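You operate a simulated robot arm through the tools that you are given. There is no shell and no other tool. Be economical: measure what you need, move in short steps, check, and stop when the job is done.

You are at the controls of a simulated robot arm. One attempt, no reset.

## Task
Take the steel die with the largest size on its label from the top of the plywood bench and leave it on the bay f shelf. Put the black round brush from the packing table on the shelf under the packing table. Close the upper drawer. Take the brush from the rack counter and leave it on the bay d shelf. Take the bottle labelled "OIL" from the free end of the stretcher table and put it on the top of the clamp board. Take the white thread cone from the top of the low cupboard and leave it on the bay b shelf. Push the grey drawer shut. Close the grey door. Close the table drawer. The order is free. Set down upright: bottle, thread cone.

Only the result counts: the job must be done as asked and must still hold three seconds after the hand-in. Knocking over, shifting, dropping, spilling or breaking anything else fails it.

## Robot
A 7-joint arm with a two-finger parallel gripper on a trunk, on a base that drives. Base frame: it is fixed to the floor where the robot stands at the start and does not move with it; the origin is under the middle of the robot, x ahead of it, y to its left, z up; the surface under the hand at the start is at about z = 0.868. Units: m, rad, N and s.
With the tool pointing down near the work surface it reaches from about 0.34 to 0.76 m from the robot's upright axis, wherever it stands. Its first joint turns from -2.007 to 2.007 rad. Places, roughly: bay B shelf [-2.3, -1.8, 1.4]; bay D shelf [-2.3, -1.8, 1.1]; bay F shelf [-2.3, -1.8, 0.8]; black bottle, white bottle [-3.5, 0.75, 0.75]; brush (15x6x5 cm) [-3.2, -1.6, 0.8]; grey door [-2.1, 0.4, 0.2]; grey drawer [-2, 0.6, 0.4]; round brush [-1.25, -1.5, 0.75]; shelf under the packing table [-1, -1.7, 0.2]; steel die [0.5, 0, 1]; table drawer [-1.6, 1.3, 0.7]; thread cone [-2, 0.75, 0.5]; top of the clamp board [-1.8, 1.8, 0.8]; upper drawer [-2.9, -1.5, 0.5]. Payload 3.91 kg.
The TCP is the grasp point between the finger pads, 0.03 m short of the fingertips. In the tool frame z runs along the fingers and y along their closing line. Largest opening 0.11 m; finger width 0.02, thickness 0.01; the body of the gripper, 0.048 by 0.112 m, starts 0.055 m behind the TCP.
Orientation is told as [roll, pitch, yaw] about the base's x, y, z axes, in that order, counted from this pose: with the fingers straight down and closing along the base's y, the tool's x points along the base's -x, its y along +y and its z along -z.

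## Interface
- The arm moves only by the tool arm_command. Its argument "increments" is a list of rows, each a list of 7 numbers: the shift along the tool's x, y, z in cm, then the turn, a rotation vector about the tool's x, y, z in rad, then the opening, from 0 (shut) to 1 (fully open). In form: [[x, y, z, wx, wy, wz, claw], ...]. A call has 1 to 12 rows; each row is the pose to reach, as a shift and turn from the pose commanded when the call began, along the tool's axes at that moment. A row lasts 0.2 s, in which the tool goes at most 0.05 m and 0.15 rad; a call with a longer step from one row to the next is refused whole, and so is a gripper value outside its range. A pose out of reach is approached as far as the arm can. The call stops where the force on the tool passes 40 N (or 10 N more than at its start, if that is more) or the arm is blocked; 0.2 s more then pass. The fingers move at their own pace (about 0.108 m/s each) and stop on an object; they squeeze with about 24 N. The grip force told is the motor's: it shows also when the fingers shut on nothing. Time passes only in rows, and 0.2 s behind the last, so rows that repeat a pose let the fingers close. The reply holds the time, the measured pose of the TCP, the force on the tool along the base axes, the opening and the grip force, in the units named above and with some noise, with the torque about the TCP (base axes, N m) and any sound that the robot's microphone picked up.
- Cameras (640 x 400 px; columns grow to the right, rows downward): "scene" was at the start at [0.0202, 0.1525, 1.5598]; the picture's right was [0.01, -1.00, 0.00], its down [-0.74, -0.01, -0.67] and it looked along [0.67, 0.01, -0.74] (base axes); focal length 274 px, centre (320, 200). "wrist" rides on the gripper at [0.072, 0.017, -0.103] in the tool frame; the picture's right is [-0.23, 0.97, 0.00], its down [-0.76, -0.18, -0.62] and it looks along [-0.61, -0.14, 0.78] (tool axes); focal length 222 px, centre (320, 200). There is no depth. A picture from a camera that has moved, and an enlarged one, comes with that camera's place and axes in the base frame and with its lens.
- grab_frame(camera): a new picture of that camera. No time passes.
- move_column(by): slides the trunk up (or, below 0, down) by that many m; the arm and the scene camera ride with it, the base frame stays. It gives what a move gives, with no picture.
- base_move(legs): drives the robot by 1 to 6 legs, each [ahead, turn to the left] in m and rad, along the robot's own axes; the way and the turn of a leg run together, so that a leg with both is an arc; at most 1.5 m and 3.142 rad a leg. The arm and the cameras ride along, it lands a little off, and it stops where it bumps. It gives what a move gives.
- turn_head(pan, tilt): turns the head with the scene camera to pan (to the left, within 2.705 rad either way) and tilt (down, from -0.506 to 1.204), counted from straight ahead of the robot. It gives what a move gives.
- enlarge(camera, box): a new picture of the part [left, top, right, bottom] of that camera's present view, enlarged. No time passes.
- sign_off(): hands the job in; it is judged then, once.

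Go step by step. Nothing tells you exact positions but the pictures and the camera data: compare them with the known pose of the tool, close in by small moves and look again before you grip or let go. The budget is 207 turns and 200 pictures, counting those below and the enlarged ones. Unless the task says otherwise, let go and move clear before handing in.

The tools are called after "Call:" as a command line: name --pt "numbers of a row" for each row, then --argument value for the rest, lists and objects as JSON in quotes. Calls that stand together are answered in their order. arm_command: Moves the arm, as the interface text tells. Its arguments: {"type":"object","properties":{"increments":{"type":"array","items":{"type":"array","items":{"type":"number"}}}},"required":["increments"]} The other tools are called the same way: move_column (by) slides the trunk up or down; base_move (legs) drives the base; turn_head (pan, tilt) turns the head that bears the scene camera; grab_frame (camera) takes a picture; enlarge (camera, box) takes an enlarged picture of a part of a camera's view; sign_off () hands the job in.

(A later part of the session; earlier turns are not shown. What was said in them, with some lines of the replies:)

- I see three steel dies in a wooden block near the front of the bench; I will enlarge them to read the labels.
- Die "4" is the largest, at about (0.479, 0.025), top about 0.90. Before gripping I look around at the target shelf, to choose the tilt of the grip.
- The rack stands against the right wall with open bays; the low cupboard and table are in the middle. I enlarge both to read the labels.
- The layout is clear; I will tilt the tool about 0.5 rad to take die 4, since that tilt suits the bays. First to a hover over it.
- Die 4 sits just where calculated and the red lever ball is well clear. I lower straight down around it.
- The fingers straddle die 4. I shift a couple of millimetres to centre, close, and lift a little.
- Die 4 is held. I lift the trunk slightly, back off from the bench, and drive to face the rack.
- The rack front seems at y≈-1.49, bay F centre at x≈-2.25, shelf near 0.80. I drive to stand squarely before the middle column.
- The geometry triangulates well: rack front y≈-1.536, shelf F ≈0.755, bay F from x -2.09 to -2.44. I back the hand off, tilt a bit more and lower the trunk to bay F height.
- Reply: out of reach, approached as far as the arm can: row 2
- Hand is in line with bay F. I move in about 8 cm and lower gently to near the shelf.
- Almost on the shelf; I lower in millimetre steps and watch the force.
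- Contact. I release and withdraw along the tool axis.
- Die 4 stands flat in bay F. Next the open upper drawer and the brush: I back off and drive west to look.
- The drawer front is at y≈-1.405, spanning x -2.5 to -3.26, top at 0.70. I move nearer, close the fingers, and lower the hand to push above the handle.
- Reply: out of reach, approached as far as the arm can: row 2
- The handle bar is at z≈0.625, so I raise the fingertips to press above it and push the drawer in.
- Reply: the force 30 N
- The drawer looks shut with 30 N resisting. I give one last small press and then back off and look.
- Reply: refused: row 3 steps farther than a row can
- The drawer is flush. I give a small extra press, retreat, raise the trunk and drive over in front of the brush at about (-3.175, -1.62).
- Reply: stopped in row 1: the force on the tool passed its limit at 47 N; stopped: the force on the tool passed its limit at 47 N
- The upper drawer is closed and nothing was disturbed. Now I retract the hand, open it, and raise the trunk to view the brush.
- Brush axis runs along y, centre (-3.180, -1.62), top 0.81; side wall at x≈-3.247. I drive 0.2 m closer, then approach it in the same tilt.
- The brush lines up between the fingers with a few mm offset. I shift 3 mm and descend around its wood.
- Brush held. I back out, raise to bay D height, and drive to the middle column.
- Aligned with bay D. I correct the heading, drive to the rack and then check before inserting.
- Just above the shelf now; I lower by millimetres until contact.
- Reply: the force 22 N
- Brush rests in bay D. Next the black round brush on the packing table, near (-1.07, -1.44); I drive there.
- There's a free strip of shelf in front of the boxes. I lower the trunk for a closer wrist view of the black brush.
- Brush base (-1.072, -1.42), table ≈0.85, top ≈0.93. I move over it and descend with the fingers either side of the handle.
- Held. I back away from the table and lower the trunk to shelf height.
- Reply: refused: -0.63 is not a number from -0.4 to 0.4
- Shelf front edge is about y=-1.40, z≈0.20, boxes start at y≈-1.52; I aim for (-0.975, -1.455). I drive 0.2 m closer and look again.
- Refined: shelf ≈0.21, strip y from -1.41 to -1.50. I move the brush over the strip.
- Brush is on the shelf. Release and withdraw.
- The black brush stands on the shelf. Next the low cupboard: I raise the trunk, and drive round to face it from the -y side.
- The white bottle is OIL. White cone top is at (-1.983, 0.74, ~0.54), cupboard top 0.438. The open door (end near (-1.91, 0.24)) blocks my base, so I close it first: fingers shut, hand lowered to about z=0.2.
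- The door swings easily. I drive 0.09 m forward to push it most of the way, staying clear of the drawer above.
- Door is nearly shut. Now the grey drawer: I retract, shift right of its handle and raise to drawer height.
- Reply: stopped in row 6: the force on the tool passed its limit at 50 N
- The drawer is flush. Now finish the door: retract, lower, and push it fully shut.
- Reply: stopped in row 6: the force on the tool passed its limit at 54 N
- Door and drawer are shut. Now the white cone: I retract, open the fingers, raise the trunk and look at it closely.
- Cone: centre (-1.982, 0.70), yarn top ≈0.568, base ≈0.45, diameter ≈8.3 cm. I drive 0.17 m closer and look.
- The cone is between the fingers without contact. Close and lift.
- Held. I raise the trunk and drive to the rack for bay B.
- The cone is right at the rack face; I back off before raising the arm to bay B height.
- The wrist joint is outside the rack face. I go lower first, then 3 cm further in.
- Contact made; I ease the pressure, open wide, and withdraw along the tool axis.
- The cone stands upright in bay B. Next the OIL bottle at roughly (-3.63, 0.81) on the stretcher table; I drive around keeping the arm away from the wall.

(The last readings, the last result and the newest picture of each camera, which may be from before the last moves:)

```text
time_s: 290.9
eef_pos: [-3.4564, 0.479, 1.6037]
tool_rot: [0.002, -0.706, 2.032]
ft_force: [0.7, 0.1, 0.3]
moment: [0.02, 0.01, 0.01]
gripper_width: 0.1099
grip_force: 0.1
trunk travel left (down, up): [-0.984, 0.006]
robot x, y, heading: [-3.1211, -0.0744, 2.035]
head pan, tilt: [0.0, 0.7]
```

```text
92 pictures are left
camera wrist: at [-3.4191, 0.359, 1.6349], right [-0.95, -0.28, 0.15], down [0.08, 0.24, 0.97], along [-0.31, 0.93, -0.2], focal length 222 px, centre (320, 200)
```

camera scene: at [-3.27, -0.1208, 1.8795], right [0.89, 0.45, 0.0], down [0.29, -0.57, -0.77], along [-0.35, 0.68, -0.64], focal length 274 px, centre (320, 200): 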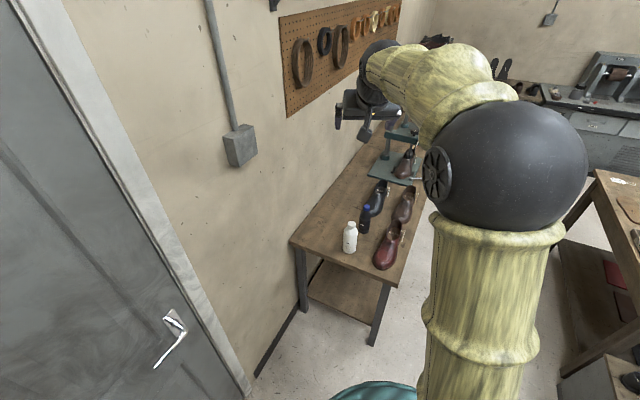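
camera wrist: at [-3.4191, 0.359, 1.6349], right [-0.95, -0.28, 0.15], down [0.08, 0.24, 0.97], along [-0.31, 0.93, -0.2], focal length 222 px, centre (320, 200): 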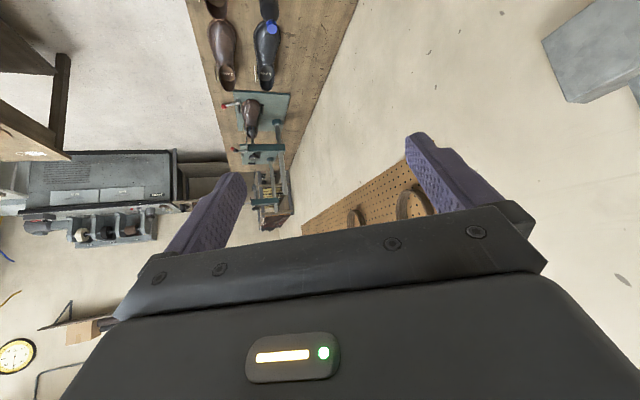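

OIL bottle base at about (-3.558, 0.749, 0.79), height ≈0.185. I align the heading, lower, and look closer.

Call:
base_move --legs '[[0, -0.03], [0.15, 0]]'

Call:
move_column --by -0.4

Call:
grab_frame --camera "wrist"

Call:
enlarge --camera "scene" --box '[260, 120, 460, 245]'

```text
time_s: 292.8
eef_pos: [-3.5005, 0.6249, 1.6027]
tool_rot: [0.001, -0.704, 1.998]
ft_force: [-0.3, 0.2, 0.0]
moment: [-0.01, 0.03, 0.03]
gripper_width: 0.1101
grip_force: 0.1
trunk travel left (down, up): [-0.984, 0.006]
robot x, y, heading: [-3.1868, 0.0595, 2.006]
head pan, tilt: [0.0, 0.7]
```

```text
time_s: 296.6
eef_pos: [-3.5008, 0.6238, 1.2024]
tool_rot: [0.0, -0.706, 1.997]
ft_force: [0.0, -0.3, -0.1]
moment: [-0.01, 0.03, -0.01]
gripper_width: 0.1101
grip_force: 0.1
trunk travel left (down, up): [-0.584, 0.406]
robot x, y, heading: [-3.1886, 0.0596, 2.006]
head pan, tilt: [0.0, 0.7]
```

```text
91 pictures are left
camera wrist: at [-3.467, 0.5031, 1.2349], right [-0.96, -0.25, 0.15], down [0.09, 0.23, 0.97], along [-0.27, 0.94, -0.2], focal length 222 px, centre (320, 200)
```

wrist: 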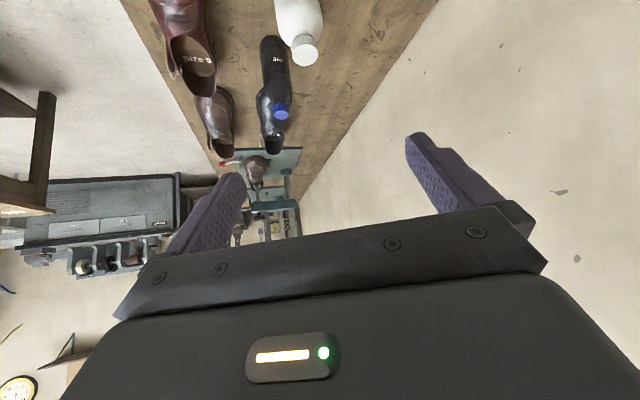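

```text
3.20 times, centred on (360, 182) of scene
camera zoom: at [-3.3343, 0.0185, 1.4795], right [0.91, 0.42, 0.0], down [0.27, -0.58, -0.76], along [-0.32, 0.69, -0.64], focal length 878 px, centre (192, 256)
```

zoom: 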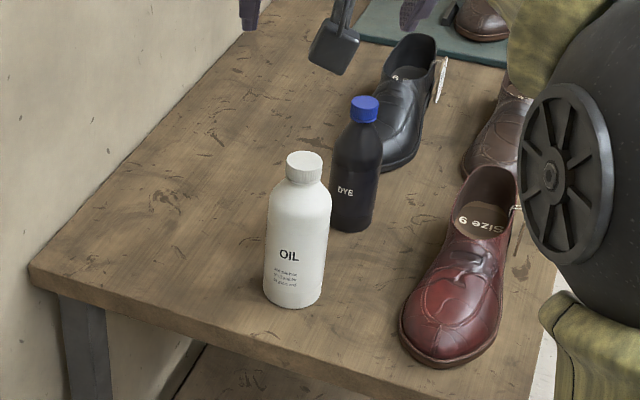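

Bottle centre (-3.547, 0.749), top 0.973. I drive 6 cm closer, lower, and tilt the tool to about 1.0 rad so the palm clears the cap.

Call:
base_move --legs '[[0.06, 0]]'

Call:
move_column --by -0.2

Call:
arm_command --pt "1 0 -1 0 -0.1 0 0.9" --pt "2 0 -2 0 -0.2 0 0.9" --pt "2 0 -2 0 -0.295 0 0.9"

Call:
grab_frame --camera "wrist"

Call:
enlarge --camera "scene" --box '[260, 120, 460, 245]'

```text
time_s: 297.6
eef_pos: [-3.5275, 0.6828, 1.2025]
tool_rot: [0.003, -0.704, 1.996]
ft_force: [-0.4, -0.4, -0.2]
moment: [0.0, -0.04, 0.0]
gripper_width: 0.11
grip_force: 0.1
trunk travel left (down, up): [-0.584, 0.406]
robot x, y, heading: [-3.2126, 0.1178, 2.004]
head pan, tilt: [0.0, 0.7]
```

```text
time_s: 299.8
eef_pos: [-3.5268, 0.6813, 1.0019]
tool_rot: [0.001, -0.706, 1.997]
ft_force: [0.0, 0.1, 0.0]
moment: [0.0, 0.01, 0.04]
gripper_width: 0.11
grip_force: 0.0
trunk travel left (down, up): [-0.384, 0.606]
robot x, y, heading: [-3.2097, 0.1182, 2.005]
head pan, tilt: [0.0, 0.7]
```

```text
time_s: 300.6
eef_pos: [-3.5145, 0.6552, 1.0058]
tool_rot: [0.005, -1.003, 1.997]
ft_force: [0.2, 0.3, 0.8]
moment: [0.02, -0.02, 0.01]
gripper_width: 0.0989
grip_force: 0.1
trunk travel left (down, up): [-0.384, 0.606]
robot x, y, heading: [-3.2129, 0.1188, 2.002]
head pan, tilt: [0.0, 0.7]
```

```text
89 pictures are left
camera wrist: at [-3.4787, 0.5316, 1.0006], right [-0.94, -0.29, 0.19], down [0.21, -0.03, 0.98], along [-0.28, 0.96, 0.09], focal length 222 px, centre (320, 200)
```

wrist: 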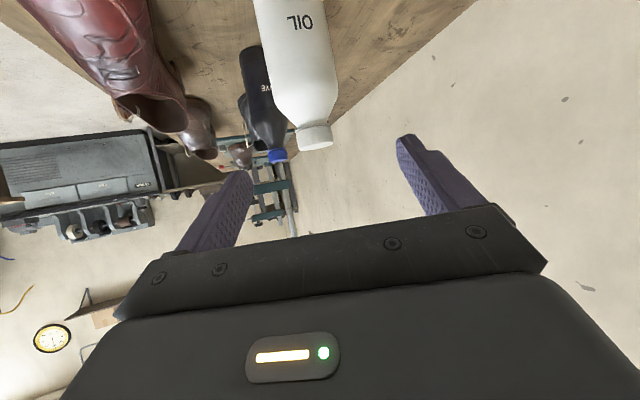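

```text
3.20 times, centred on (360, 182) of scene
camera zoom: at [-3.3607, 0.0753, 1.2794], right [0.91, 0.42, 0.0], down [0.27, -0.58, -0.76], along [-0.32, 0.69, -0.64], focal length 878 px, centre (192, 256)
```

zoom: 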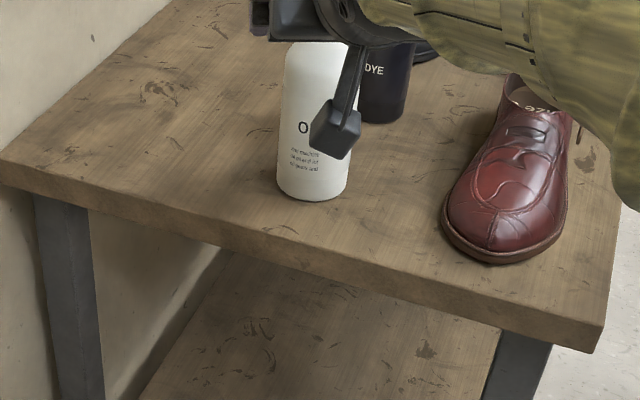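

Call:
arm_command --pt "1.3 -0.5 3.3 0 0 0 0.9" --pt "2.6 -0.9 6.6 0 0 0 0.9" --pt "3.9 -0.9 9.9 0 0 0 0.9" --pt "5.2 -0.9 13.3 0 0 0 0.9"

Call:
grab_frame --camera "wrist"

Call:
enlarge --camera "scene" --box '[260, 120, 460, 245]'

```text
time_s: 301.6
eef_pos: [-3.5405, 0.7385, 0.8918]
tool_rot: [0.002, -1.002, 1.995]
ft_force: [-0.1, -0.6, 0.2]
moment: [-0.02, 0.0, -0.01]
gripper_width: 0.099
grip_force: 0.0
trunk travel left (down, up): [-0.384, 0.606]
robot x, y, heading: [-3.2117, 0.1177, 2.006]
head pan, tilt: [0.0, 0.7]
```

```text
87 pictures are left
camera wrist: at [-3.5053, 0.6146, 0.8871], right [-0.94, -0.29, 0.19], down [0.21, -0.03, 0.98], along [-0.28, 0.96, 0.09], focal length 222 px, centre (320, 200)
```

wrist: 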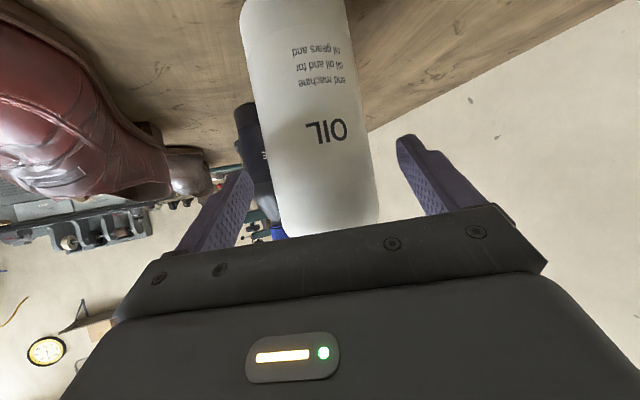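

```text
3.20 times, centred on (360, 182) of scene
camera zoom: at [-3.3608, 0.0754, 1.2794], right [0.91, 0.42, 0.0], down [0.27, -0.58, -0.76], along [-0.32, 0.69, -0.64], focal length 878 px, centre (192, 256)
```

zoom: 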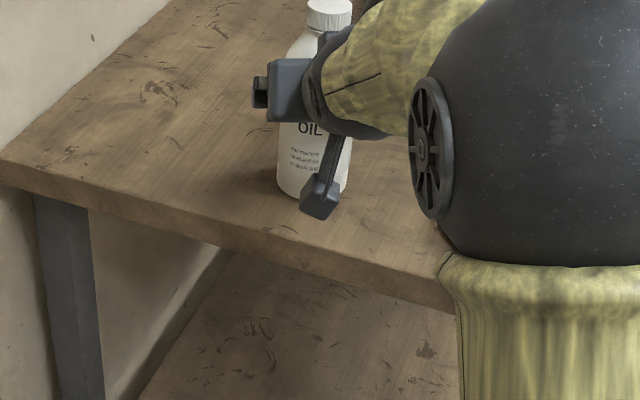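

Call:
arm_command --pt "0 0 0 0 0 0 0.7" --pt "0 0 0 0 0 0 0.5" --pt "0 0 0 0 0 0 0.4" --pt "0 0 0 0 0 0 0.4" --pt "-1.7 0 -1.1 0 0 0 0.4" --pt "-4.2 0 -2.7 0 0 0 0.4" --pt "-6.7 0 -4.3 0 0 0 0.4"

Call:
grab_frame --camera "wrist"

Call:
enlarge --camera "scene" --box '[260, 100, 460, 225]'

```text
time_s: 303.2
eef_pos: [-3.541, 0.7361, 0.9686]
tool_rot: [0.002, -1.0, 1.997]
ft_force: [0.6, 0.7, -2.8]
moment: [-0.07, -0.04, -0.02]
gripper_width: 0.0669
grip_force: 24.2
trunk travel left (down, up): [-0.384, 0.606]
robot x, y, heading: [-3.2145, 0.1185, 2.005]
head pan, tilt: [0.0, 0.7]
```

```text
85 pictures are left
camera wrist: at [-3.5055, 0.6114, 0.965], right [-0.94, -0.29, 0.19], down [0.21, -0.03, 0.98], along [-0.28, 0.96, 0.09], focal length 222 px, centre (320, 200)
```

wrist: 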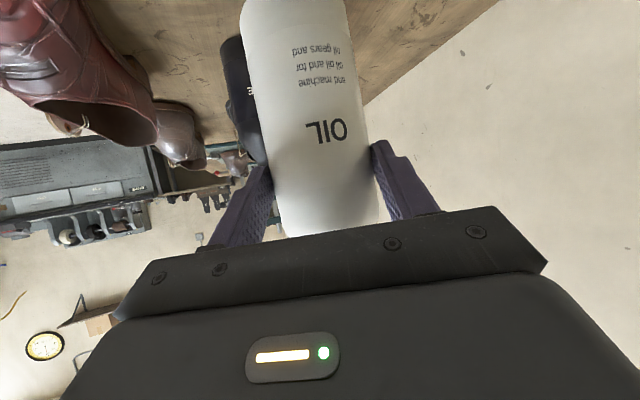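

```text
3.20 times, centred on (360, 162) of scene
camera zoom: at [-3.3609, 0.0757, 1.2794], right [0.91, 0.42, 0.0], down [0.27, -0.58, -0.76], along [-0.32, 0.69, -0.64], focal length 878 px, centre (192, 320)
```

zoom: 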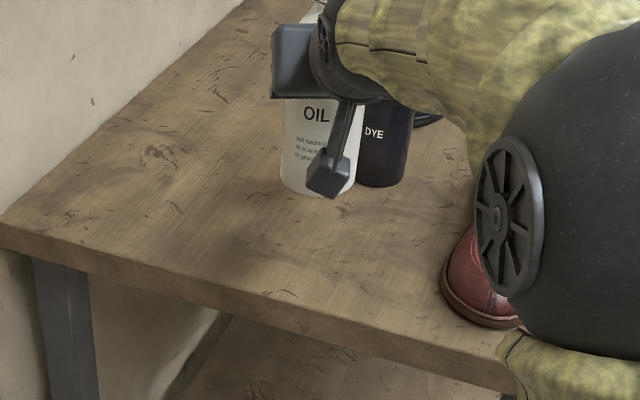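

Bottle held. I raise it high, back off, and drive around the south side to the east of the work table, stopping for a look.

Call:
move_column --by 0.4

Call:
base_move --legs '[[-0.4, 0], [0, -2.0], [1.5, 0], [0.8, 0], [0, 1.571]]'

Call:
turn_head --pan 0.35 --tilt 0.4

Call:
grab_frame --camera "scene"

```text
time_s: 307.0
eef_pos: [-3.5414, 0.7354, 1.3697]
tool_rot: [0.002, -1.0, 1.996]
ft_force: [0.0, -0.4, -3.8]
moment: [-0.1, -0.05, 0.0]
gripper_width: 0.0669
grip_force: 24.1
trunk travel left (down, up): [-0.784, 0.206]
robot x, y, heading: [-3.2104, 0.1159, 2.006]
head pan, tilt: [0.0, 0.7]
```

```text
time_s: 334.9
eef_pos: [-0.8139, 0.5011, 1.369]
tool_rot: [0.002, -0.999, 1.55]
ft_force: [0.5, 0.9, -4.5]
moment: [-0.11, -0.01, -0.02]
gripper_width: 0.0663
grip_force: 23.9
trunk travel left (down, up): [-0.784, 0.206]
robot x, y, heading: [-0.7832, -0.1963, 1.565]
head pan, tilt: [0.0, 0.7]
```

```text
time_s: 335.8
eef_pos: [-0.8137, 0.4994, 1.3683]
tool_rot: [0.001, -1.001, 1.551]
ft_force: [0.2, 1.2, -4.0]
moment: [-0.1, 0.02, -0.06]
gripper_width: 0.0664
grip_force: 23.7
trunk travel left (down, up): [-0.784, 0.206]
robot x, y, heading: [-0.7825, -0.1995, 1.564]
head pan, tilt: [0.351, 0.4]
```

```text
83 pictures are left
camera scene: at [-0.9659, -0.1702, 1.7062], right [0.94, 0.33, 0.0], down [0.13, -0.37, -0.92], along [-0.31, 0.87, -0.39], focal length 274 px, centre (320, 200)
```

scene: 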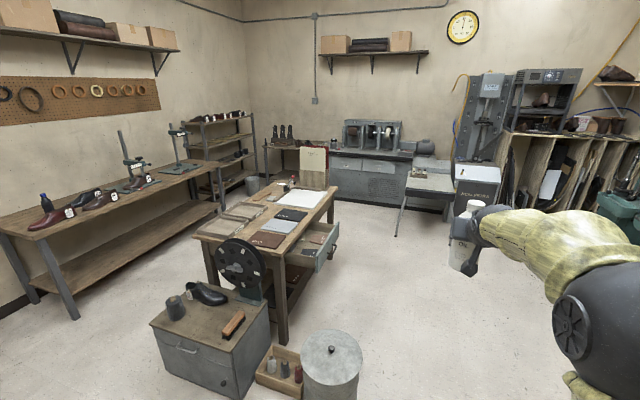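

The east side is clear. I drive wide of the bin and up beside the clamp board, then face west.

Call:
base_move --legs '[[0, -0.22], [1.03, 0], [0, 0.386], [1.06, 0], [0, 1.41]]'

Call:
turn_head --pan 0.0 --tilt 0.6

Call:
grab_frame --camera "scene"

Call:
grab_frame --camera "wrist"

```text
time_s: 355.6
eef_pos: [-1.3797, 1.8639, 1.3692]
tool_rot: [0.001, -0.999, 3.075]
ft_force: [0.0, 0.0, -2.9]
moment: [0.02, -0.12, 0.03]
gripper_width: 0.0663
grip_force: 23.9
trunk travel left (down, up): [-0.784, 0.206]
robot x, y, heading: [-0.6798, 1.8599, 3.081]
head pan, tilt: [0.351, 0.4]
```

```text
time_s: 356.4
eef_pos: [-1.3803, 1.864, 1.3683]
tool_rot: [0.0, -1.001, 3.076]
ft_force: [0.5, -0.2, -3.7]
moment: [0.0, -0.12, 0.02]
gripper_width: 0.0663
grip_force: 23.9
trunk travel left (down, up): [-0.784, 0.206]
robot x, y, heading: [-0.6796, 1.8611, 3.085]
head pan, tilt: [0.0, 0.6]
```

```text
82 pictures are left
camera scene: at [-0.7168, 1.7083, 1.6881], right [0.06, 1.0, 0.0], down [0.56, -0.03, -0.83], along [-0.82, 0.05, -0.56], focal length 274 px, centre (320, 200)
```

scene: 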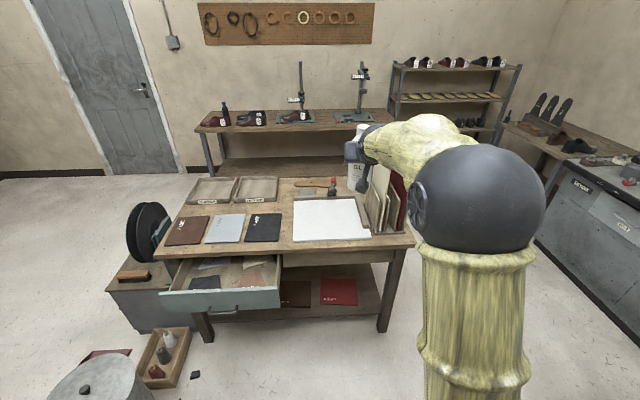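

```text
81 pictures are left
camera wrist: at [-1.2558, 1.8357, 1.3645], right [-0.19, -0.96, 0.19], down [0.12, 0.17, 0.98], along [-0.97, 0.21, 0.09], focal length 222 px, centre (320, 200)
```

wrist: 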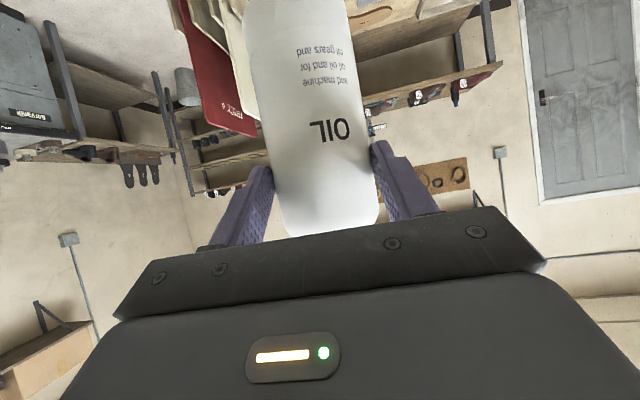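

Call:
enlarge --camera "scene" --box '[260, 150, 440, 270]'

Call:
enlarge --camera "scene" --box '[130, 160, 330, 330]'

```text
3.33 times, centred on (350, 210) of scene
camera zoom: at [-0.7168, 1.7083, 1.6881], right [0.06, 1.0, 0.0], down [0.56, -0.03, -0.83], along [-0.82, 0.05, -0.56], focal length 914 px, centre (220, 167)
```

zoom: 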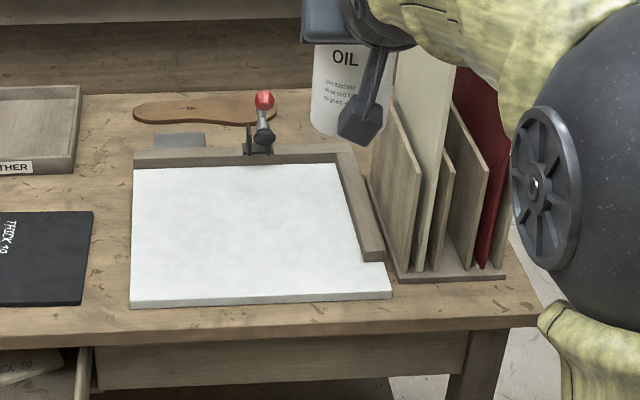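

```text
2.35 times, centred on (230, 245) of scene
camera zoom: at [-0.7168, 1.7083, 1.6881], right [0.06, 1.0, 0.0], down [0.56, -0.03, -0.83], along [-0.82, 0.05, -0.56], focal length 646 px, centre (532, 94)
```

zoom: 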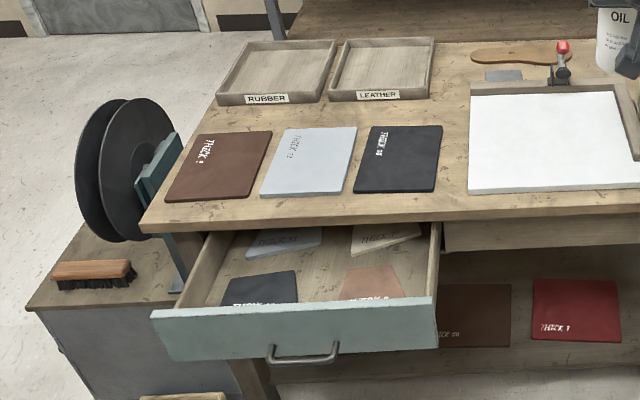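

The white clamp board spans x -2.05…-1.69, y 1.64…2.02. I aim for about (-1.84, 1.82): straighten the heading and drive 0.4 m ahead.

Call:
base_move --legs '[[0, 0.06], [0.4, 0]]'

Call:
move_column --by -0.25

Call:
grab_frame --camera "scene"

Call:
grab_frame --camera "wrist"

```text
time_s: 359.7
eef_pos: [-1.7733, 1.8168, 1.3685]
tool_rot: [0.001, -1.002, 3.137]
ft_force: [0.1, -0.9, -4.3]
moment: [0.01, -0.14, -0.02]
gripper_width: 0.066
grip_force: 24.4
trunk travel left (down, up): [-0.784, 0.206]
robot x, y, heading: [-1.0801, 1.8608, -3.134]
head pan, tilt: [0.0, 0.6]
```

```text
time_s: 362.3
eef_pos: [-1.7743, 1.8163, 1.1194]
tool_rot: [0.0, -1.002, 3.137]
ft_force: [0.9, -0.7, -3.6]
moment: [-0.02, -0.09, 0.01]
gripper_width: 0.0662
grip_force: 24.4
trunk travel left (down, up): [-0.534, 0.456]
robot x, y, heading: [-1.0764, 1.8598, -3.13]
head pan, tilt: [0.0, 0.6]
```

```text
78 pictures are left
camera scene: at [-1.1026, 1.705, 1.4381], right [-0.01, 1.0, 0.0], down [0.57, 0.0, -0.82], along [-0.82, -0.01, -0.57], focal length 274 px, centre (320, 200)
```

scene: 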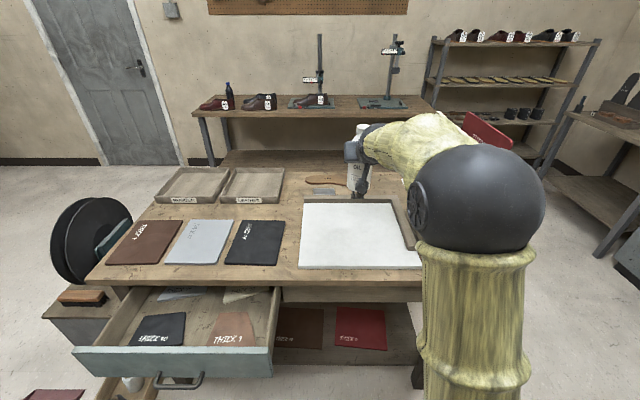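

```text
77 pictures are left
camera wrist: at [-1.6488, 1.7974, 1.1146], right [-0.12, -0.97, 0.19], down [0.11, 0.18, 0.98], along [-0.99, 0.14, 0.09], focal length 222 px, centre (320, 200)
```

wrist: 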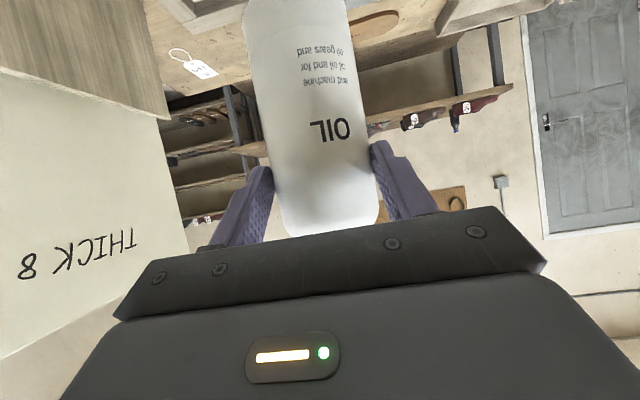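

Call:
arm_command --pt "-1.2 0 1.9 0 0 0 0.4" --pt "-2.4 0 3.8 0 0 0 0.4"

Call:
move_column --by -0.13

Call:
enlarge --camera "scene" --box '[280, 130, 440, 230]'

Call:
grab_frame --camera "wrist"

```text
time_s: 362.9
eef_pos: [-1.8187, 1.8162, 1.1198]
tool_rot: [0.001, -0.999, 3.139]
ft_force: [-0.4, 0.0, -4.1]
moment: [0.02, -0.12, -0.02]
gripper_width: 0.0662
grip_force: 23.9
trunk travel left (down, up): [-0.534, 0.456]
robot x, y, heading: [-1.076, 1.8593, -3.132]
head pan, tilt: [0.0, 0.6]
```

```text
time_s: 364.5
eef_pos: [-1.8168, 1.8165, 0.9892]
tool_rot: [0.002, -1.001, 3.138]
ft_force: [0.1, 1.0, -3.0]
moment: [-0.03, -0.1, -0.03]
gripper_width: 0.0663
grip_force: 24.3
trunk travel left (down, up): [-0.404, 0.586]
robot x, y, heading: [-1.0785, 1.8579, -3.134]
head pan, tilt: [0.0, 0.6]
```

```text
4.00 times, centred on (360, 180) of scene
camera zoom: at [-1.1025, 1.705, 1.3081], right [-0.01, 1.0, 0.0], down [0.57, 0.0, -0.82], along [-0.82, -0.01, -0.57], focal length 1097 px, centre (160, 280)
```

zoom: 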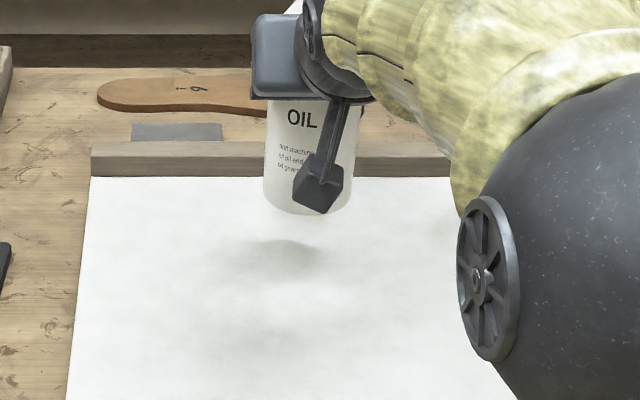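

```text
75 pictures are left
camera wrist: at [-1.693, 1.797, 0.9858], right [-0.12, -0.97, 0.19], down [0.11, 0.18, 0.98], along [-0.99, 0.14, 0.09], focal length 222 px, centre (320, 200)
```

wrist: 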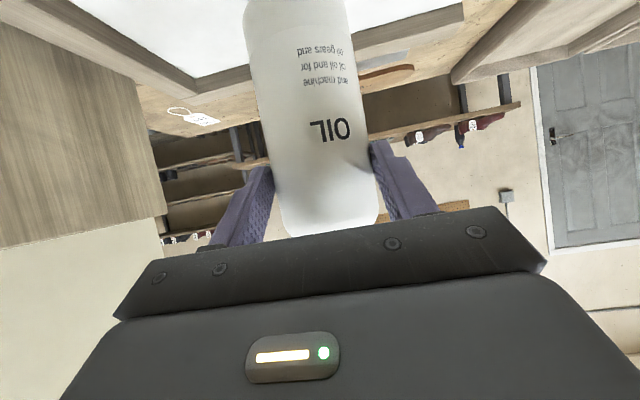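

Call:
arm_command --pt "1.26 0 0.81 0 0 0 0.4" --pt "2.5 0 1.6 0 0 0 0.4" --pt "3.4 0 2.2 0 0 0 0.4" --pt "4.2 0 2.7 0 0 0 0.4"

Call:
enlarge --camera "scene" --box '[280, 130, 440, 230]'

```text
time_s: 365.5
eef_pos: [-1.8173, 1.8168, 0.939]
tool_rot: [0.001, -1.0, 3.141]
ft_force: [0.6, 0.1, -3.3]
moment: [0.02, -0.09, -0.01]
gripper_width: 0.0664
grip_force: 24.1
trunk travel left (down, up): [-0.404, 0.586]
robot x, y, heading: [-1.0737, 1.8647, -3.133]
head pan, tilt: [0.0, 0.6]
```

```text
4.00 times, centred on (360, 180) of scene
camera zoom: at [-1.1026, 1.705, 1.308], right [-0.01, 1.0, 0.0], down [0.57, 0.0, -0.82], along [-0.82, -0.01, -0.57], focal length 1097 px, centre (160, 280)
```

zoom: 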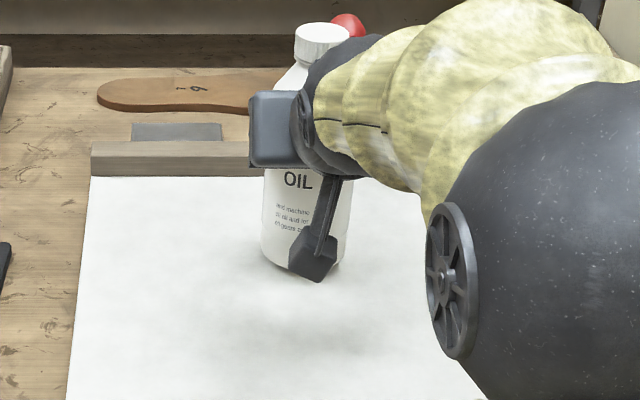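

Call:
arm_command --pt "0.42 0 0.27 0 0 0 0.4" --pt "0.84 0 0.54 0 0 0 0.4" --pt "1.26 0 0.81 0 0 0 0.4" --pt "1.68 0 1.08 0 0 0 0.4"

Call:
enlarge --camera "scene" --box '[280, 130, 440, 230]'

```text
time_s: 366.5
eef_pos: [-1.8166, 1.8162, 0.9255]
tool_rot: [0.003, -1.013, 3.138]
ft_force: [-2.0, -1.4, 22.2]
moment: [0.01, 0.72, 0.24]
gripper_width: 0.0664
grip_force: 24.1
trunk travel left (down, up): [-0.404, 0.586]
robot x, y, heading: [-1.0739, 1.862, -3.136]
head pan, tilt: [0.0, 0.6]
```

```text
4.00 times, centred on (360, 180) of scene
camera zoom: at [-1.0998, 1.7051, 1.3085], right [-0.01, 1.0, 0.0], down [0.56, 0.0, -0.83], along [-0.83, -0.01, -0.56], focal length 1097 px, centre (160, 280)
```

zoom: 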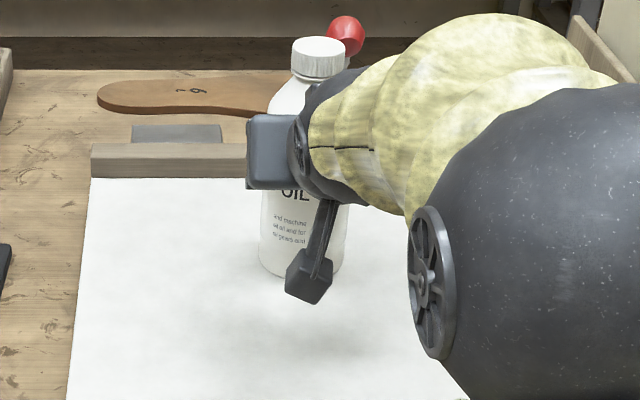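

Contact with the board. I relieve the pressure, release, and back away along the fingers.

Call:
arm_command --pt "-0.38 0 -0.25 0 0 0 0.4"

```text
time_s: 366.9
eef_pos: [-1.816, 1.8159, 0.9239]
tool_rot: [0.004, -1.001, 3.139]
ft_force: [-4.5, -0.6, 13.8]
moment: [-0.03, 0.91, 0.05]
gripper_width: 0.0663
grip_force: 24.0
trunk travel left (down, up): [-0.404, 0.586]
robot x, y, heading: [-1.0758, 1.8593, -3.132]
head pan, tilt: [0.0, 0.6]
```

Call:
arm_command --pt "-0.12 0 -0.08 0 0 0 0.4" --pt "-0.12 0 -0.08 0 0 0 0.7" --pt "-0.12 0 -0.08 0 0 0 0.9" --pt "-0.12 0 -0.08 0 0 0 0.9" --pt "-0.12 0 -3 0 0 0 0.9" --pt "-0.12 0 -7 0 0 0 0.9" --pt "-0.12 0 -11 0 0 0 0.9" --pt "-0.12 0 -15 0 0 0 0.9"

Call:
grab_frame --camera "wrist"

Call:
grab_frame --camera "scene"

```text
time_s: 368.7
eef_pos: [-1.6923, 1.8153, 1.002]
tool_rot: [0.001, -1.001, 3.138]
ft_force: [-0.3, -0.2, -1.4]
moment: [0.01, 0.01, 0.01]
gripper_width: 0.099
grip_force: 0.1
trunk travel left (down, up): [-0.404, 0.586]
robot x, y, heading: [-1.0777, 1.8551, -3.135]
head pan, tilt: [0.0, 0.6]
```

```text
72 pictures are left
camera wrist: at [-1.5675, 1.7965, 0.9981], right [-0.12, -0.97, 0.19], down [0.11, 0.18, 0.98], along [-0.99, 0.14, 0.09], focal length 222 px, centre (320, 200)
```

wrist: 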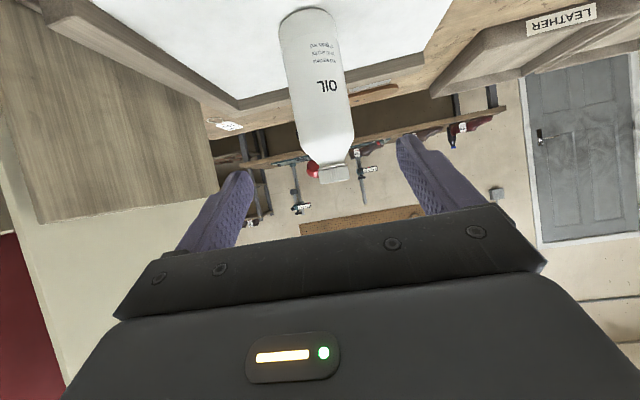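

```text
71 pictures are left
camera scene: at [-1.1022, 1.705, 1.3081], right [-0.01, 1.0, 0.0], down [0.56, 0.0, -0.83], along [-0.83, -0.01, -0.56], focal length 274 px, centre (320, 200)
```

scene: 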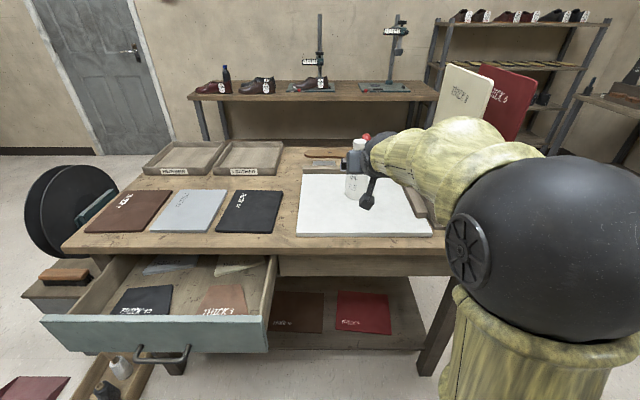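

The bottle stands upright on the clamp board. Last: the table drawer (front x≈-1.425, y 1.13–1.60, z 0.68–0.79). I back off, shift south and lower the hand beside its handle.

Call:
base_move --legs '[[-0.45, 0], [0, 1.571], [0.335, 0], [0, -1.571]]'

Call:
arm_command --pt "0 0 0 0 0 0 0.4" --pt "0 0 0 0 0 0 0" --pt "0 0 0 0 0 0 0"

Call:
move_column --by -0.245

Call:
grab_frame --camera "scene"

Call:
grab_frame --camera "wrist"

```text
time_s: 384.9
eef_pos: [-1.2429, 1.4766, 1.0047]
tool_rot: [0.002, -1.001, -3.131]
ft_force: [0.3, 1.2, 0.4]
moment: [0.02, 0.04, 0.0]
gripper_width: 0.0991
grip_force: 0.0
trunk travel left (down, up): [-0.404, 0.586]
robot x, y, heading: [-0.6236, 1.531, -3.123]
head pan, tilt: [0.0, 0.6]
```

```text
time_s: 385.7
eef_pos: [-1.2421, 1.4758, 1.002]
tool_rot: [0.0, -1.001, -3.13]
ft_force: [0.2, 0.4, -0.1]
moment: [0.01, 0.02, -0.02]
gripper_width: 0.0002
grip_force: 23.8
trunk travel left (down, up): [-0.404, 0.586]
robot x, y, heading: [-0.6271, 1.5284, -3.113]
head pan, tilt: [0.0, 0.6]
```

```text
time_s: 388.2
eef_pos: [-1.2429, 1.4762, 0.7576]
tool_rot: [0.001, -0.999, -3.131]
ft_force: [0.0, 0.1, 1.3]
moment: [0.01, 0.01, -0.01]
gripper_width: 0.0
grip_force: 23.6
trunk travel left (down, up): [-0.159, 0.831]
robot x, y, heading: [-0.6271, 1.5288, -3.12]
head pan, tilt: [0.0, 0.6]
```

```text
70 pictures are left
camera scene: at [-0.6505, 1.3751, 1.0631], right [-0.02, 1.0, 0.0], down [0.56, 0.01, -0.82], along [-0.82, -0.02, -0.57], focal length 274 px, centre (320, 200)
```

scene: 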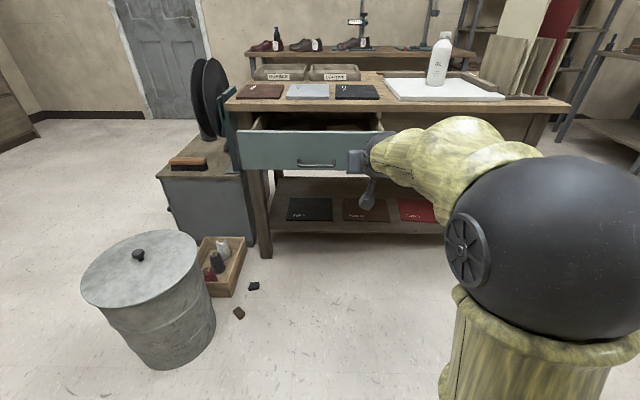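

```text
69 pictures are left
camera wrist: at [-1.1177, 1.4593, 0.7532], right [-0.11, -0.98, 0.19], down [0.11, 0.18, 0.98], along [-0.99, 0.13, 0.09], focal length 222 px, centre (320, 200)
```

wrist: 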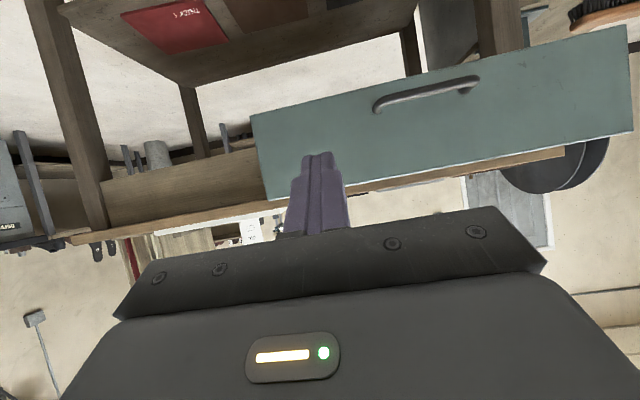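

The drawer front spans z≈0.64–0.765, so I lower 3 cm and push: first by driving, then with the arm.

Call:
move_column --by -0.03

Call:
base_move --legs '[[0.22, 0]]'

Call:
grab_frame --camera "scene"

Call:
grab_frame --camera "wrist"

```text
time_s: 389.0
eef_pos: [-1.2426, 1.477, 0.7283]
tool_rot: [0.001, -1.0, -3.131]
ft_force: [0.1, 0.0, 0.1]
moment: [-0.05, 0.03, -0.03]
gripper_width: 0.0
grip_force: 24.1
trunk travel left (down, up): [-0.129, 0.861]
robot x, y, heading: [-0.626, 1.5357, -3.125]
head pan, tilt: [0.0, 0.6]
```

```text
time_s: 390.9
eef_pos: [-1.461, 1.4742, 0.7274]
tool_rot: [0.002, -1.001, -3.133]
ft_force: [0.5, -0.7, 0.4]
moment: [-0.01, 0.02, 0.0]
gripper_width: 0.0003
grip_force: 24.0
trunk travel left (down, up): [-0.129, 0.861]
robot x, y, heading: [-0.8426, 1.5243, -3.127]
head pan, tilt: [0.0, 0.6]
```

```text
68 pictures are left
camera scene: at [-0.8701, 1.3708, 1.0331], right [-0.02, 1.0, 0.0], down [0.56, 0.01, -0.82], along [-0.82, -0.02, -0.57], focal length 274 px, centre (320, 200)
```

scene: 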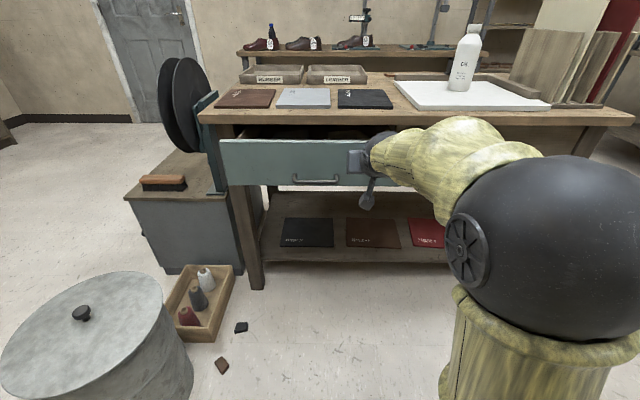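

```text
67 pictures are left
camera wrist: at [-1.337, 1.4565, 0.7232], right [-0.11, -0.97, 0.19], down [0.11, 0.18, 0.98], along [-0.99, 0.13, 0.09], focal length 222 px, centre (320, 200)
```

wrist: 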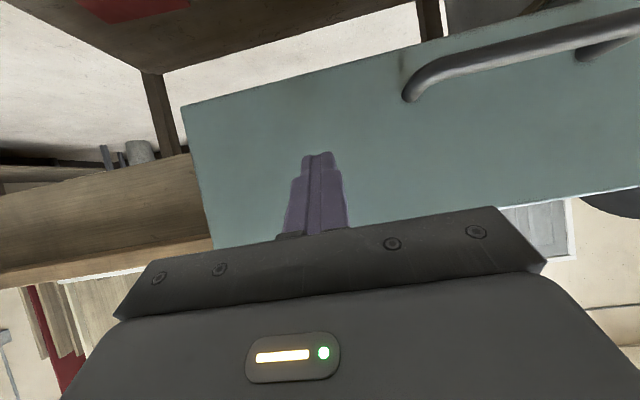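

Call:
arm_command --pt "-1.1 0 1.7 0 0 0 0" --pt "-2.2 0 3.4 0 0 0 0" --pt "-3.2 0 5.0 0 0 0 0" --pt "-4.3 0 6.7 0 0 0 0" --pt "-5.4 0 8.4 0 0 0 0" --pt "-6.5 0 10.1 0 0 0 0" --pt "-7.6 0 11.8 0 0 0 0"

Call:
grab_frame --camera "scene"

Call:
grab_frame --camera "wrist"

```text
time_s: 392.5
eef_pos: [-1.6013, 1.4738, 0.7304]
tool_rot: [0.004, -1.001, -3.133]
ft_force: [0.7, 0.0, 0.6]
moment: [0.0, -0.01, 0.0]
gripper_width: 0.0
grip_force: 23.9
trunk travel left (down, up): [-0.129, 0.861]
robot x, y, heading: [-0.8462, 1.5251, -3.12]
head pan, tilt: [0.0, 0.6]
```

```text
66 pictures are left
camera scene: at [-0.87, 1.3708, 1.0331], right [-0.02, 1.0, 0.0], down [0.56, 0.01, -0.83], along [-0.82, -0.02, -0.56], focal length 274 px, centre (320, 200)
```

scene: 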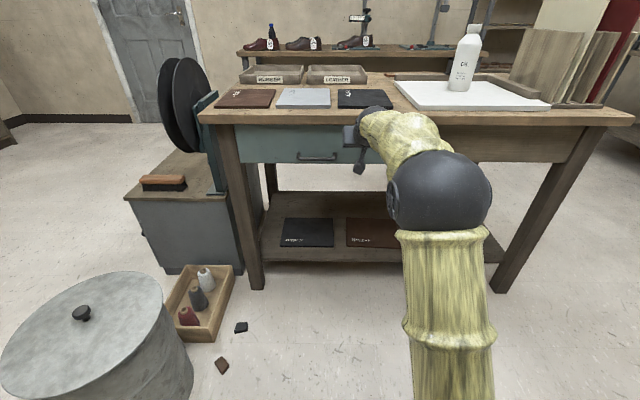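

```text
65 pictures are left
camera wrist: at [-1.4763, 1.4551, 0.7253], right [-0.11, -0.97, 0.19], down [0.11, 0.18, 0.98], along [-0.99, 0.13, 0.09], focal length 222 px, centre (320, 200)
```

wrist: 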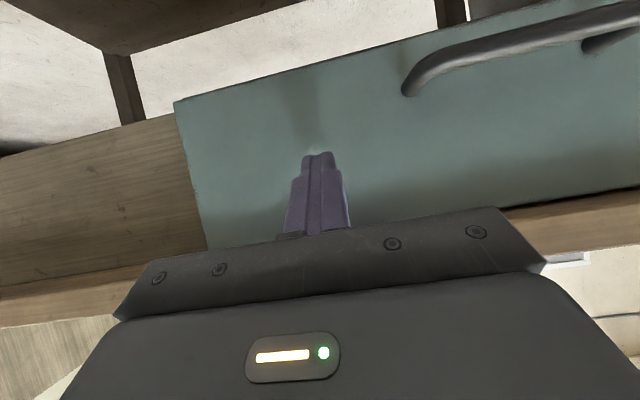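

No resistance yet. I back off 1 cm, lower 3 cm to keep the palm clear of the table overhang, and push on.

Call:
arm_command --pt "0.54 0 -0.84 0 0 0 0" --pt "3.06 0 0.78 0 0 0 0" --pt "1.98 0 2.46 0 0 0 0" --pt "1.4 0 3.3 0 0 0 0" --pt "0.9 0 4.1 0 0 0 0" --pt "0.4 0 4.95 0 0 0 0" --pt "-0.2 0 5.8 0 0 0 0"

Call:
grab_frame --camera "scene"

Call:
grab_frame --camera "wrist"

```text
time_s: 393.5
eef_pos: [-1.6152, 1.472, 0.7]
tool_rot: [0.004, -0.99, -3.135]
ft_force: [21.4, 0.7, 5.4]
moment: [0.08, 0.0, 0.0]
gripper_width: 0.0
grip_force: 24.0
trunk travel left (down, up): [-0.129, 0.861]
robot x, y, heading: [-0.8419, 1.5243, -3.117]
head pan, tilt: [0.0, 0.6]
stopped in row 5: the force on the tool passed its limit at 57 N (the readings are from after the stop); the commanded pose is now the measured one
```

```text
64 pictures are left
camera scene: at [-0.8677, 1.3709, 1.0332], right [-0.02, 1.0, 0.0], down [0.56, 0.01, -0.83], along [-0.83, -0.02, -0.56], focal length 274 px, centre (320, 200)
```

scene: 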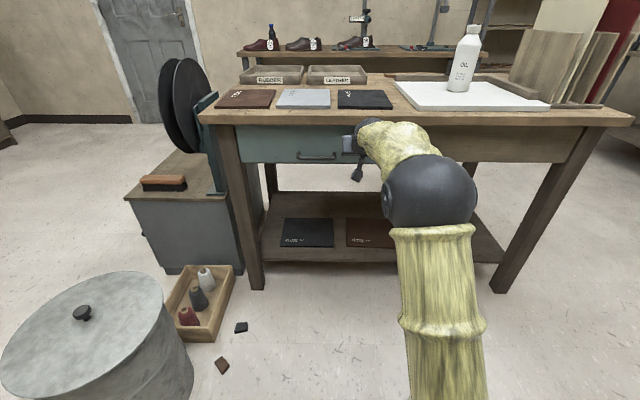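

```text
63 pictures are left
camera wrist: at [-1.4904, 1.4543, 0.6965], right [-0.11, -0.97, 0.19], down [0.1, 0.18, 0.98], along [-0.99, 0.13, 0.08], focal length 222 px, centre (320, 200)
```

wrist: 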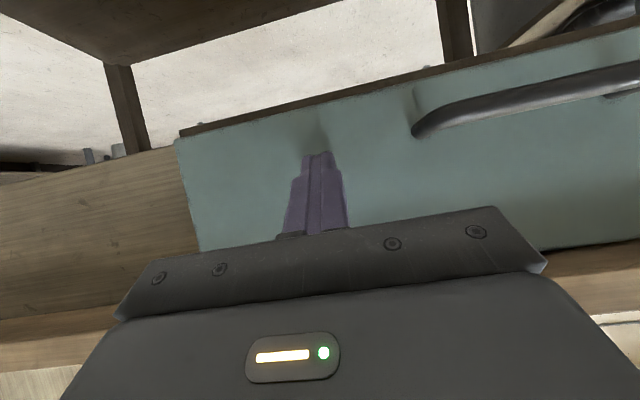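

The drawer met a firm stop and looks flush. I back away and verify.

Call:
arm_command --pt "1.6 0 -2.5 0 0 0 0" --pt "3.8 0 -5.9 0 0 0 0" --pt "5.9 0 -9.2 0 0 0 0"

Call:
base_move --legs '[[-0.25, 0]]'

Call:
move_column --by 0.35

Call:
grab_frame --camera "scene"

Call:
enlarge --camera "scene" --box '[180, 120, 480, 300]'

```text
time_s: 394.3
eef_pos: [-1.5103, 1.4709, 0.6977]
tool_rot: [0.002, -0.987, -3.132]
ft_force: [-0.7, -0.5, 0.7]
moment: [0.01, 0.02, 0.01]
gripper_width: 0.0
grip_force: 23.6
trunk travel left (down, up): [-0.129, 0.861]
robot x, y, heading: [-0.8453, 1.5272, -3.127]
head pan, tilt: [0.0, 0.6]
```

```text
time_s: 396.3
eef_pos: [-1.2577, 1.4766, 0.6979]
tool_rot: [0.004, -0.988, -3.134]
ft_force: [-0.4, -0.2, -0.1]
moment: [0.0, -0.01, -0.03]
gripper_width: 0.0
grip_force: 24.0
trunk travel left (down, up): [-0.129, 0.861]
robot x, y, heading: [-0.5904, 1.5275, -3.124]
head pan, tilt: [0.0, 0.6]
```

```text
time_s: 399.7
eef_pos: [-1.2582, 1.4757, 1.0469]
tool_rot: [0.003, -0.988, -3.135]
ft_force: [0.4, -0.2, -0.1]
moment: [0.01, 0.01, -0.01]
gripper_width: 0.0
grip_force: 23.8
trunk travel left (down, up): [-0.479, 0.511]
robot x, y, heading: [-0.5914, 1.5298, -3.126]
head pan, tilt: [0.0, 0.6]
```

```text
62 pictures are left
camera scene: at [-0.6165, 1.3753, 1.383], right [-0.02, 1.0, 0.0], down [0.57, 0.01, -0.82], along [-0.82, -0.01, -0.57], focal length 274 px, centre (320, 200)
```

scene: 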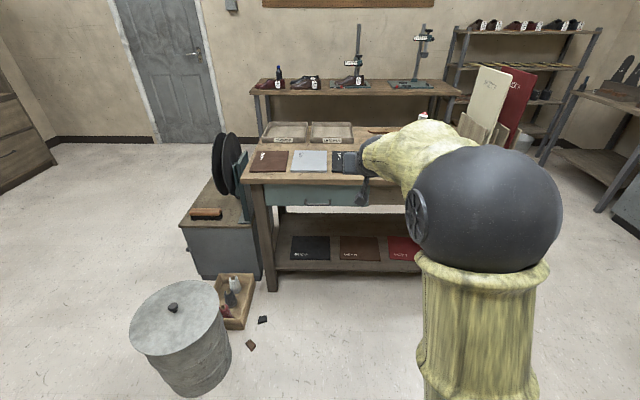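

```text
2.13 times, centred on (330, 210) of scene
camera zoom: at [-0.6165, 1.3753, 1.383], right [-0.02, 1.0, 0.0], down [0.57, 0.01, -0.82], along [-0.82, -0.01, -0.57], focal length 585 px, centre (299, 179)
```

zoom: 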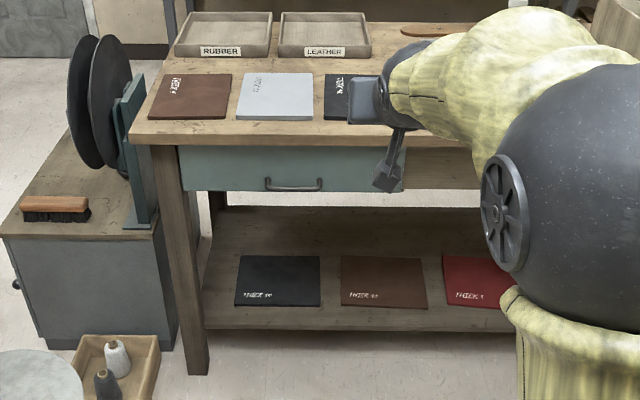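

The drawer is shut. I drive back south for a final check of the cupboard and the rack.

Call:
base_move --legs '[[0, 1.571], [1.5, 0], [0.2, 0], [0, -1.571]]'

Call:
turn_head --pan -0.4 --tilt 0.4

Call:
enlarge --camera "scene" --box '[180, 140, 500, 340]'

Call:
turn_head --pan 0.6 --tilt 0.35

Call:
grab_frame --camera "scene"

```text
time_s: 421.4
eef_pos: [-1.172, -0.2814, 1.0485]
tool_rot: [0.003, -0.988, -3.127]
ft_force: [0.2, -0.8, 0.1]
moment: [-0.04, 0.0, 0.03]
gripper_width: 0.0
grip_force: 24.0
trunk travel left (down, up): [-0.479, 0.511]
robot x, y, heading: [-0.5062, -0.2257, -3.118]
head pan, tilt: [0.0, 0.6]
```

```text
time_s: 422.3
eef_pos: [-1.172, -0.2827, 1.0476]
tool_rot: [0.005, -0.987, -3.127]
ft_force: [0.3, 0.0, 0.4]
moment: [0.0, 0.03, 0.02]
gripper_width: 0.0001
grip_force: 23.7
trunk travel left (down, up): [-0.479, 0.511]
robot x, y, heading: [-0.5054, -0.2229, -3.119]
head pan, tilt: [-0.4, 0.4]
```

```text
2.00 times, centred on (340, 240) of scene
camera zoom: at [-0.5287, -0.3427, 1.4012], right [0.37, 0.93, 0.0], down [0.36, -0.14, -0.92], along [-0.86, 0.34, -0.39], focal length 549 px, centre (280, 120)
```

zoom: 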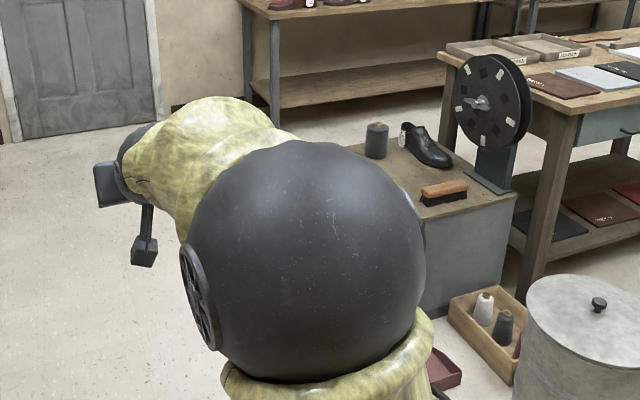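

```text
time_s: 423.6
eef_pos: [-1.1729, -0.2816, 1.0477]
tool_rot: [0.004, -0.989, -3.128]
ft_force: [-0.7, 0.2, -0.5]
moment: [0.03, 0.01, -0.01]
gripper_width: 0.0
grip_force: 23.5
trunk travel left (down, up): [-0.479, 0.511]
robot x, y, heading: [-0.5043, -0.2248, -3.119]
head pan, tilt: [0.6, 0.351]
```

```text
59 pictures are left
camera scene: at [-0.5181, -0.431, 1.4058], right [-0.58, 0.81, 0.0], down [0.28, 0.2, -0.94], along [-0.76, -0.55, -0.34], focal length 274 px, centre (320, 200)
```

scene: 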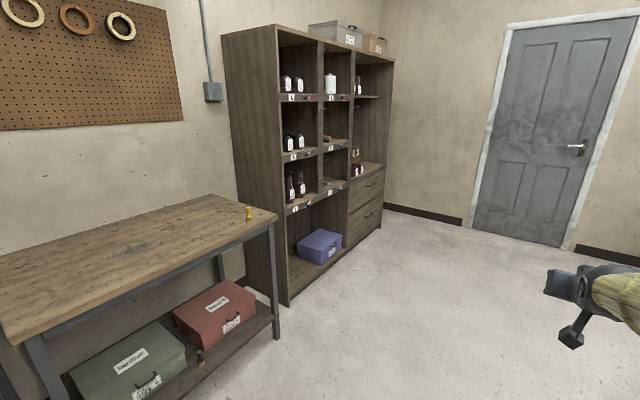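

The rack and packing shelf look right. One more look at the cupboard front, turning the arm out of the way.

Call:
base_move --legs '[[0.5, 0], [0, 1.4]]'

Call:
turn_head --pan -2.1 --tilt 0.5

Call:
grab_frame --camera "scene"

```text
time_s: 431.9
eef_pos: [-1.084, -0.9, 1.0484]
tool_rot: [0.004, -0.988, -1.744]
ft_force: [0.1, -0.1, -1.1]
moment: [0.01, 0.03, 0.02]
gripper_width: 0.0
grip_force: 24.0
trunk travel left (down, up): [-0.479, 0.511]
robot x, y, heading: [-1.0193, -0.2362, -1.731]
head pan, tilt: [0.6, 0.351]
```

```text
time_s: 434.3
eef_pos: [-1.0847, -0.9002, 1.0492]
tool_rot: [0.002, -0.988, -1.744]
ft_force: [-0.7, -0.9, 0.5]
moment: [-0.01, -0.02, 0.03]
gripper_width: 0.0001
grip_force: 24.2
trunk travel left (down, up): [-0.479, 0.511]
robot x, y, heading: [-1.0193, -0.2362, -1.733]
head pan, tilt: [-2.1, 0.499]
```

```text
58 pictures are left
camera scene: at [-0.9278, -0.1444, 1.3922], right [0.64, 0.77, 0.0], down [0.37, -0.3, -0.88], along [-0.68, 0.56, -0.48], focal length 274 px, centre (320, 200)
```

scene: 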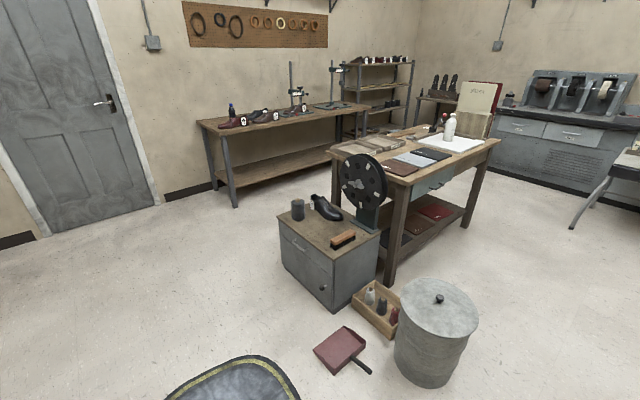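

Everything checks out: the cupboard's door and drawer are shut, the bottle stands on the clamp board, and the dustpan, bin and box are undisturbed. I hand in.

Call:
sign_off

```text
The job is handed in.
```

I did all nine parts of the job and handed it in; after the last drawer I looked at everything again except three things inside the bays and behind the arm.

- **Steel die:** the one labelled 4 stands flat in bay F.
- **Black round brush:** it stands on the shelf under the packing table, in front of the two boxes.
- **Brush from the rack counter:** it lies in bay D.
- **OIL bottle:** it stands upright on the clamp board.
- **White thread cone:** it stands upright in bay B.
- **Upper drawer, grey drawer, grey door and table drawer:** all are shut.

While I was closing the upper drawer, the hand caught as I raised the trunk and pressed with 47 N before it stopped. I saw nothing moved there. The die, the counter brush and the table drawer's left end were too small or partly hidden in the last pictures, but each looked right in close-up when I finished it.
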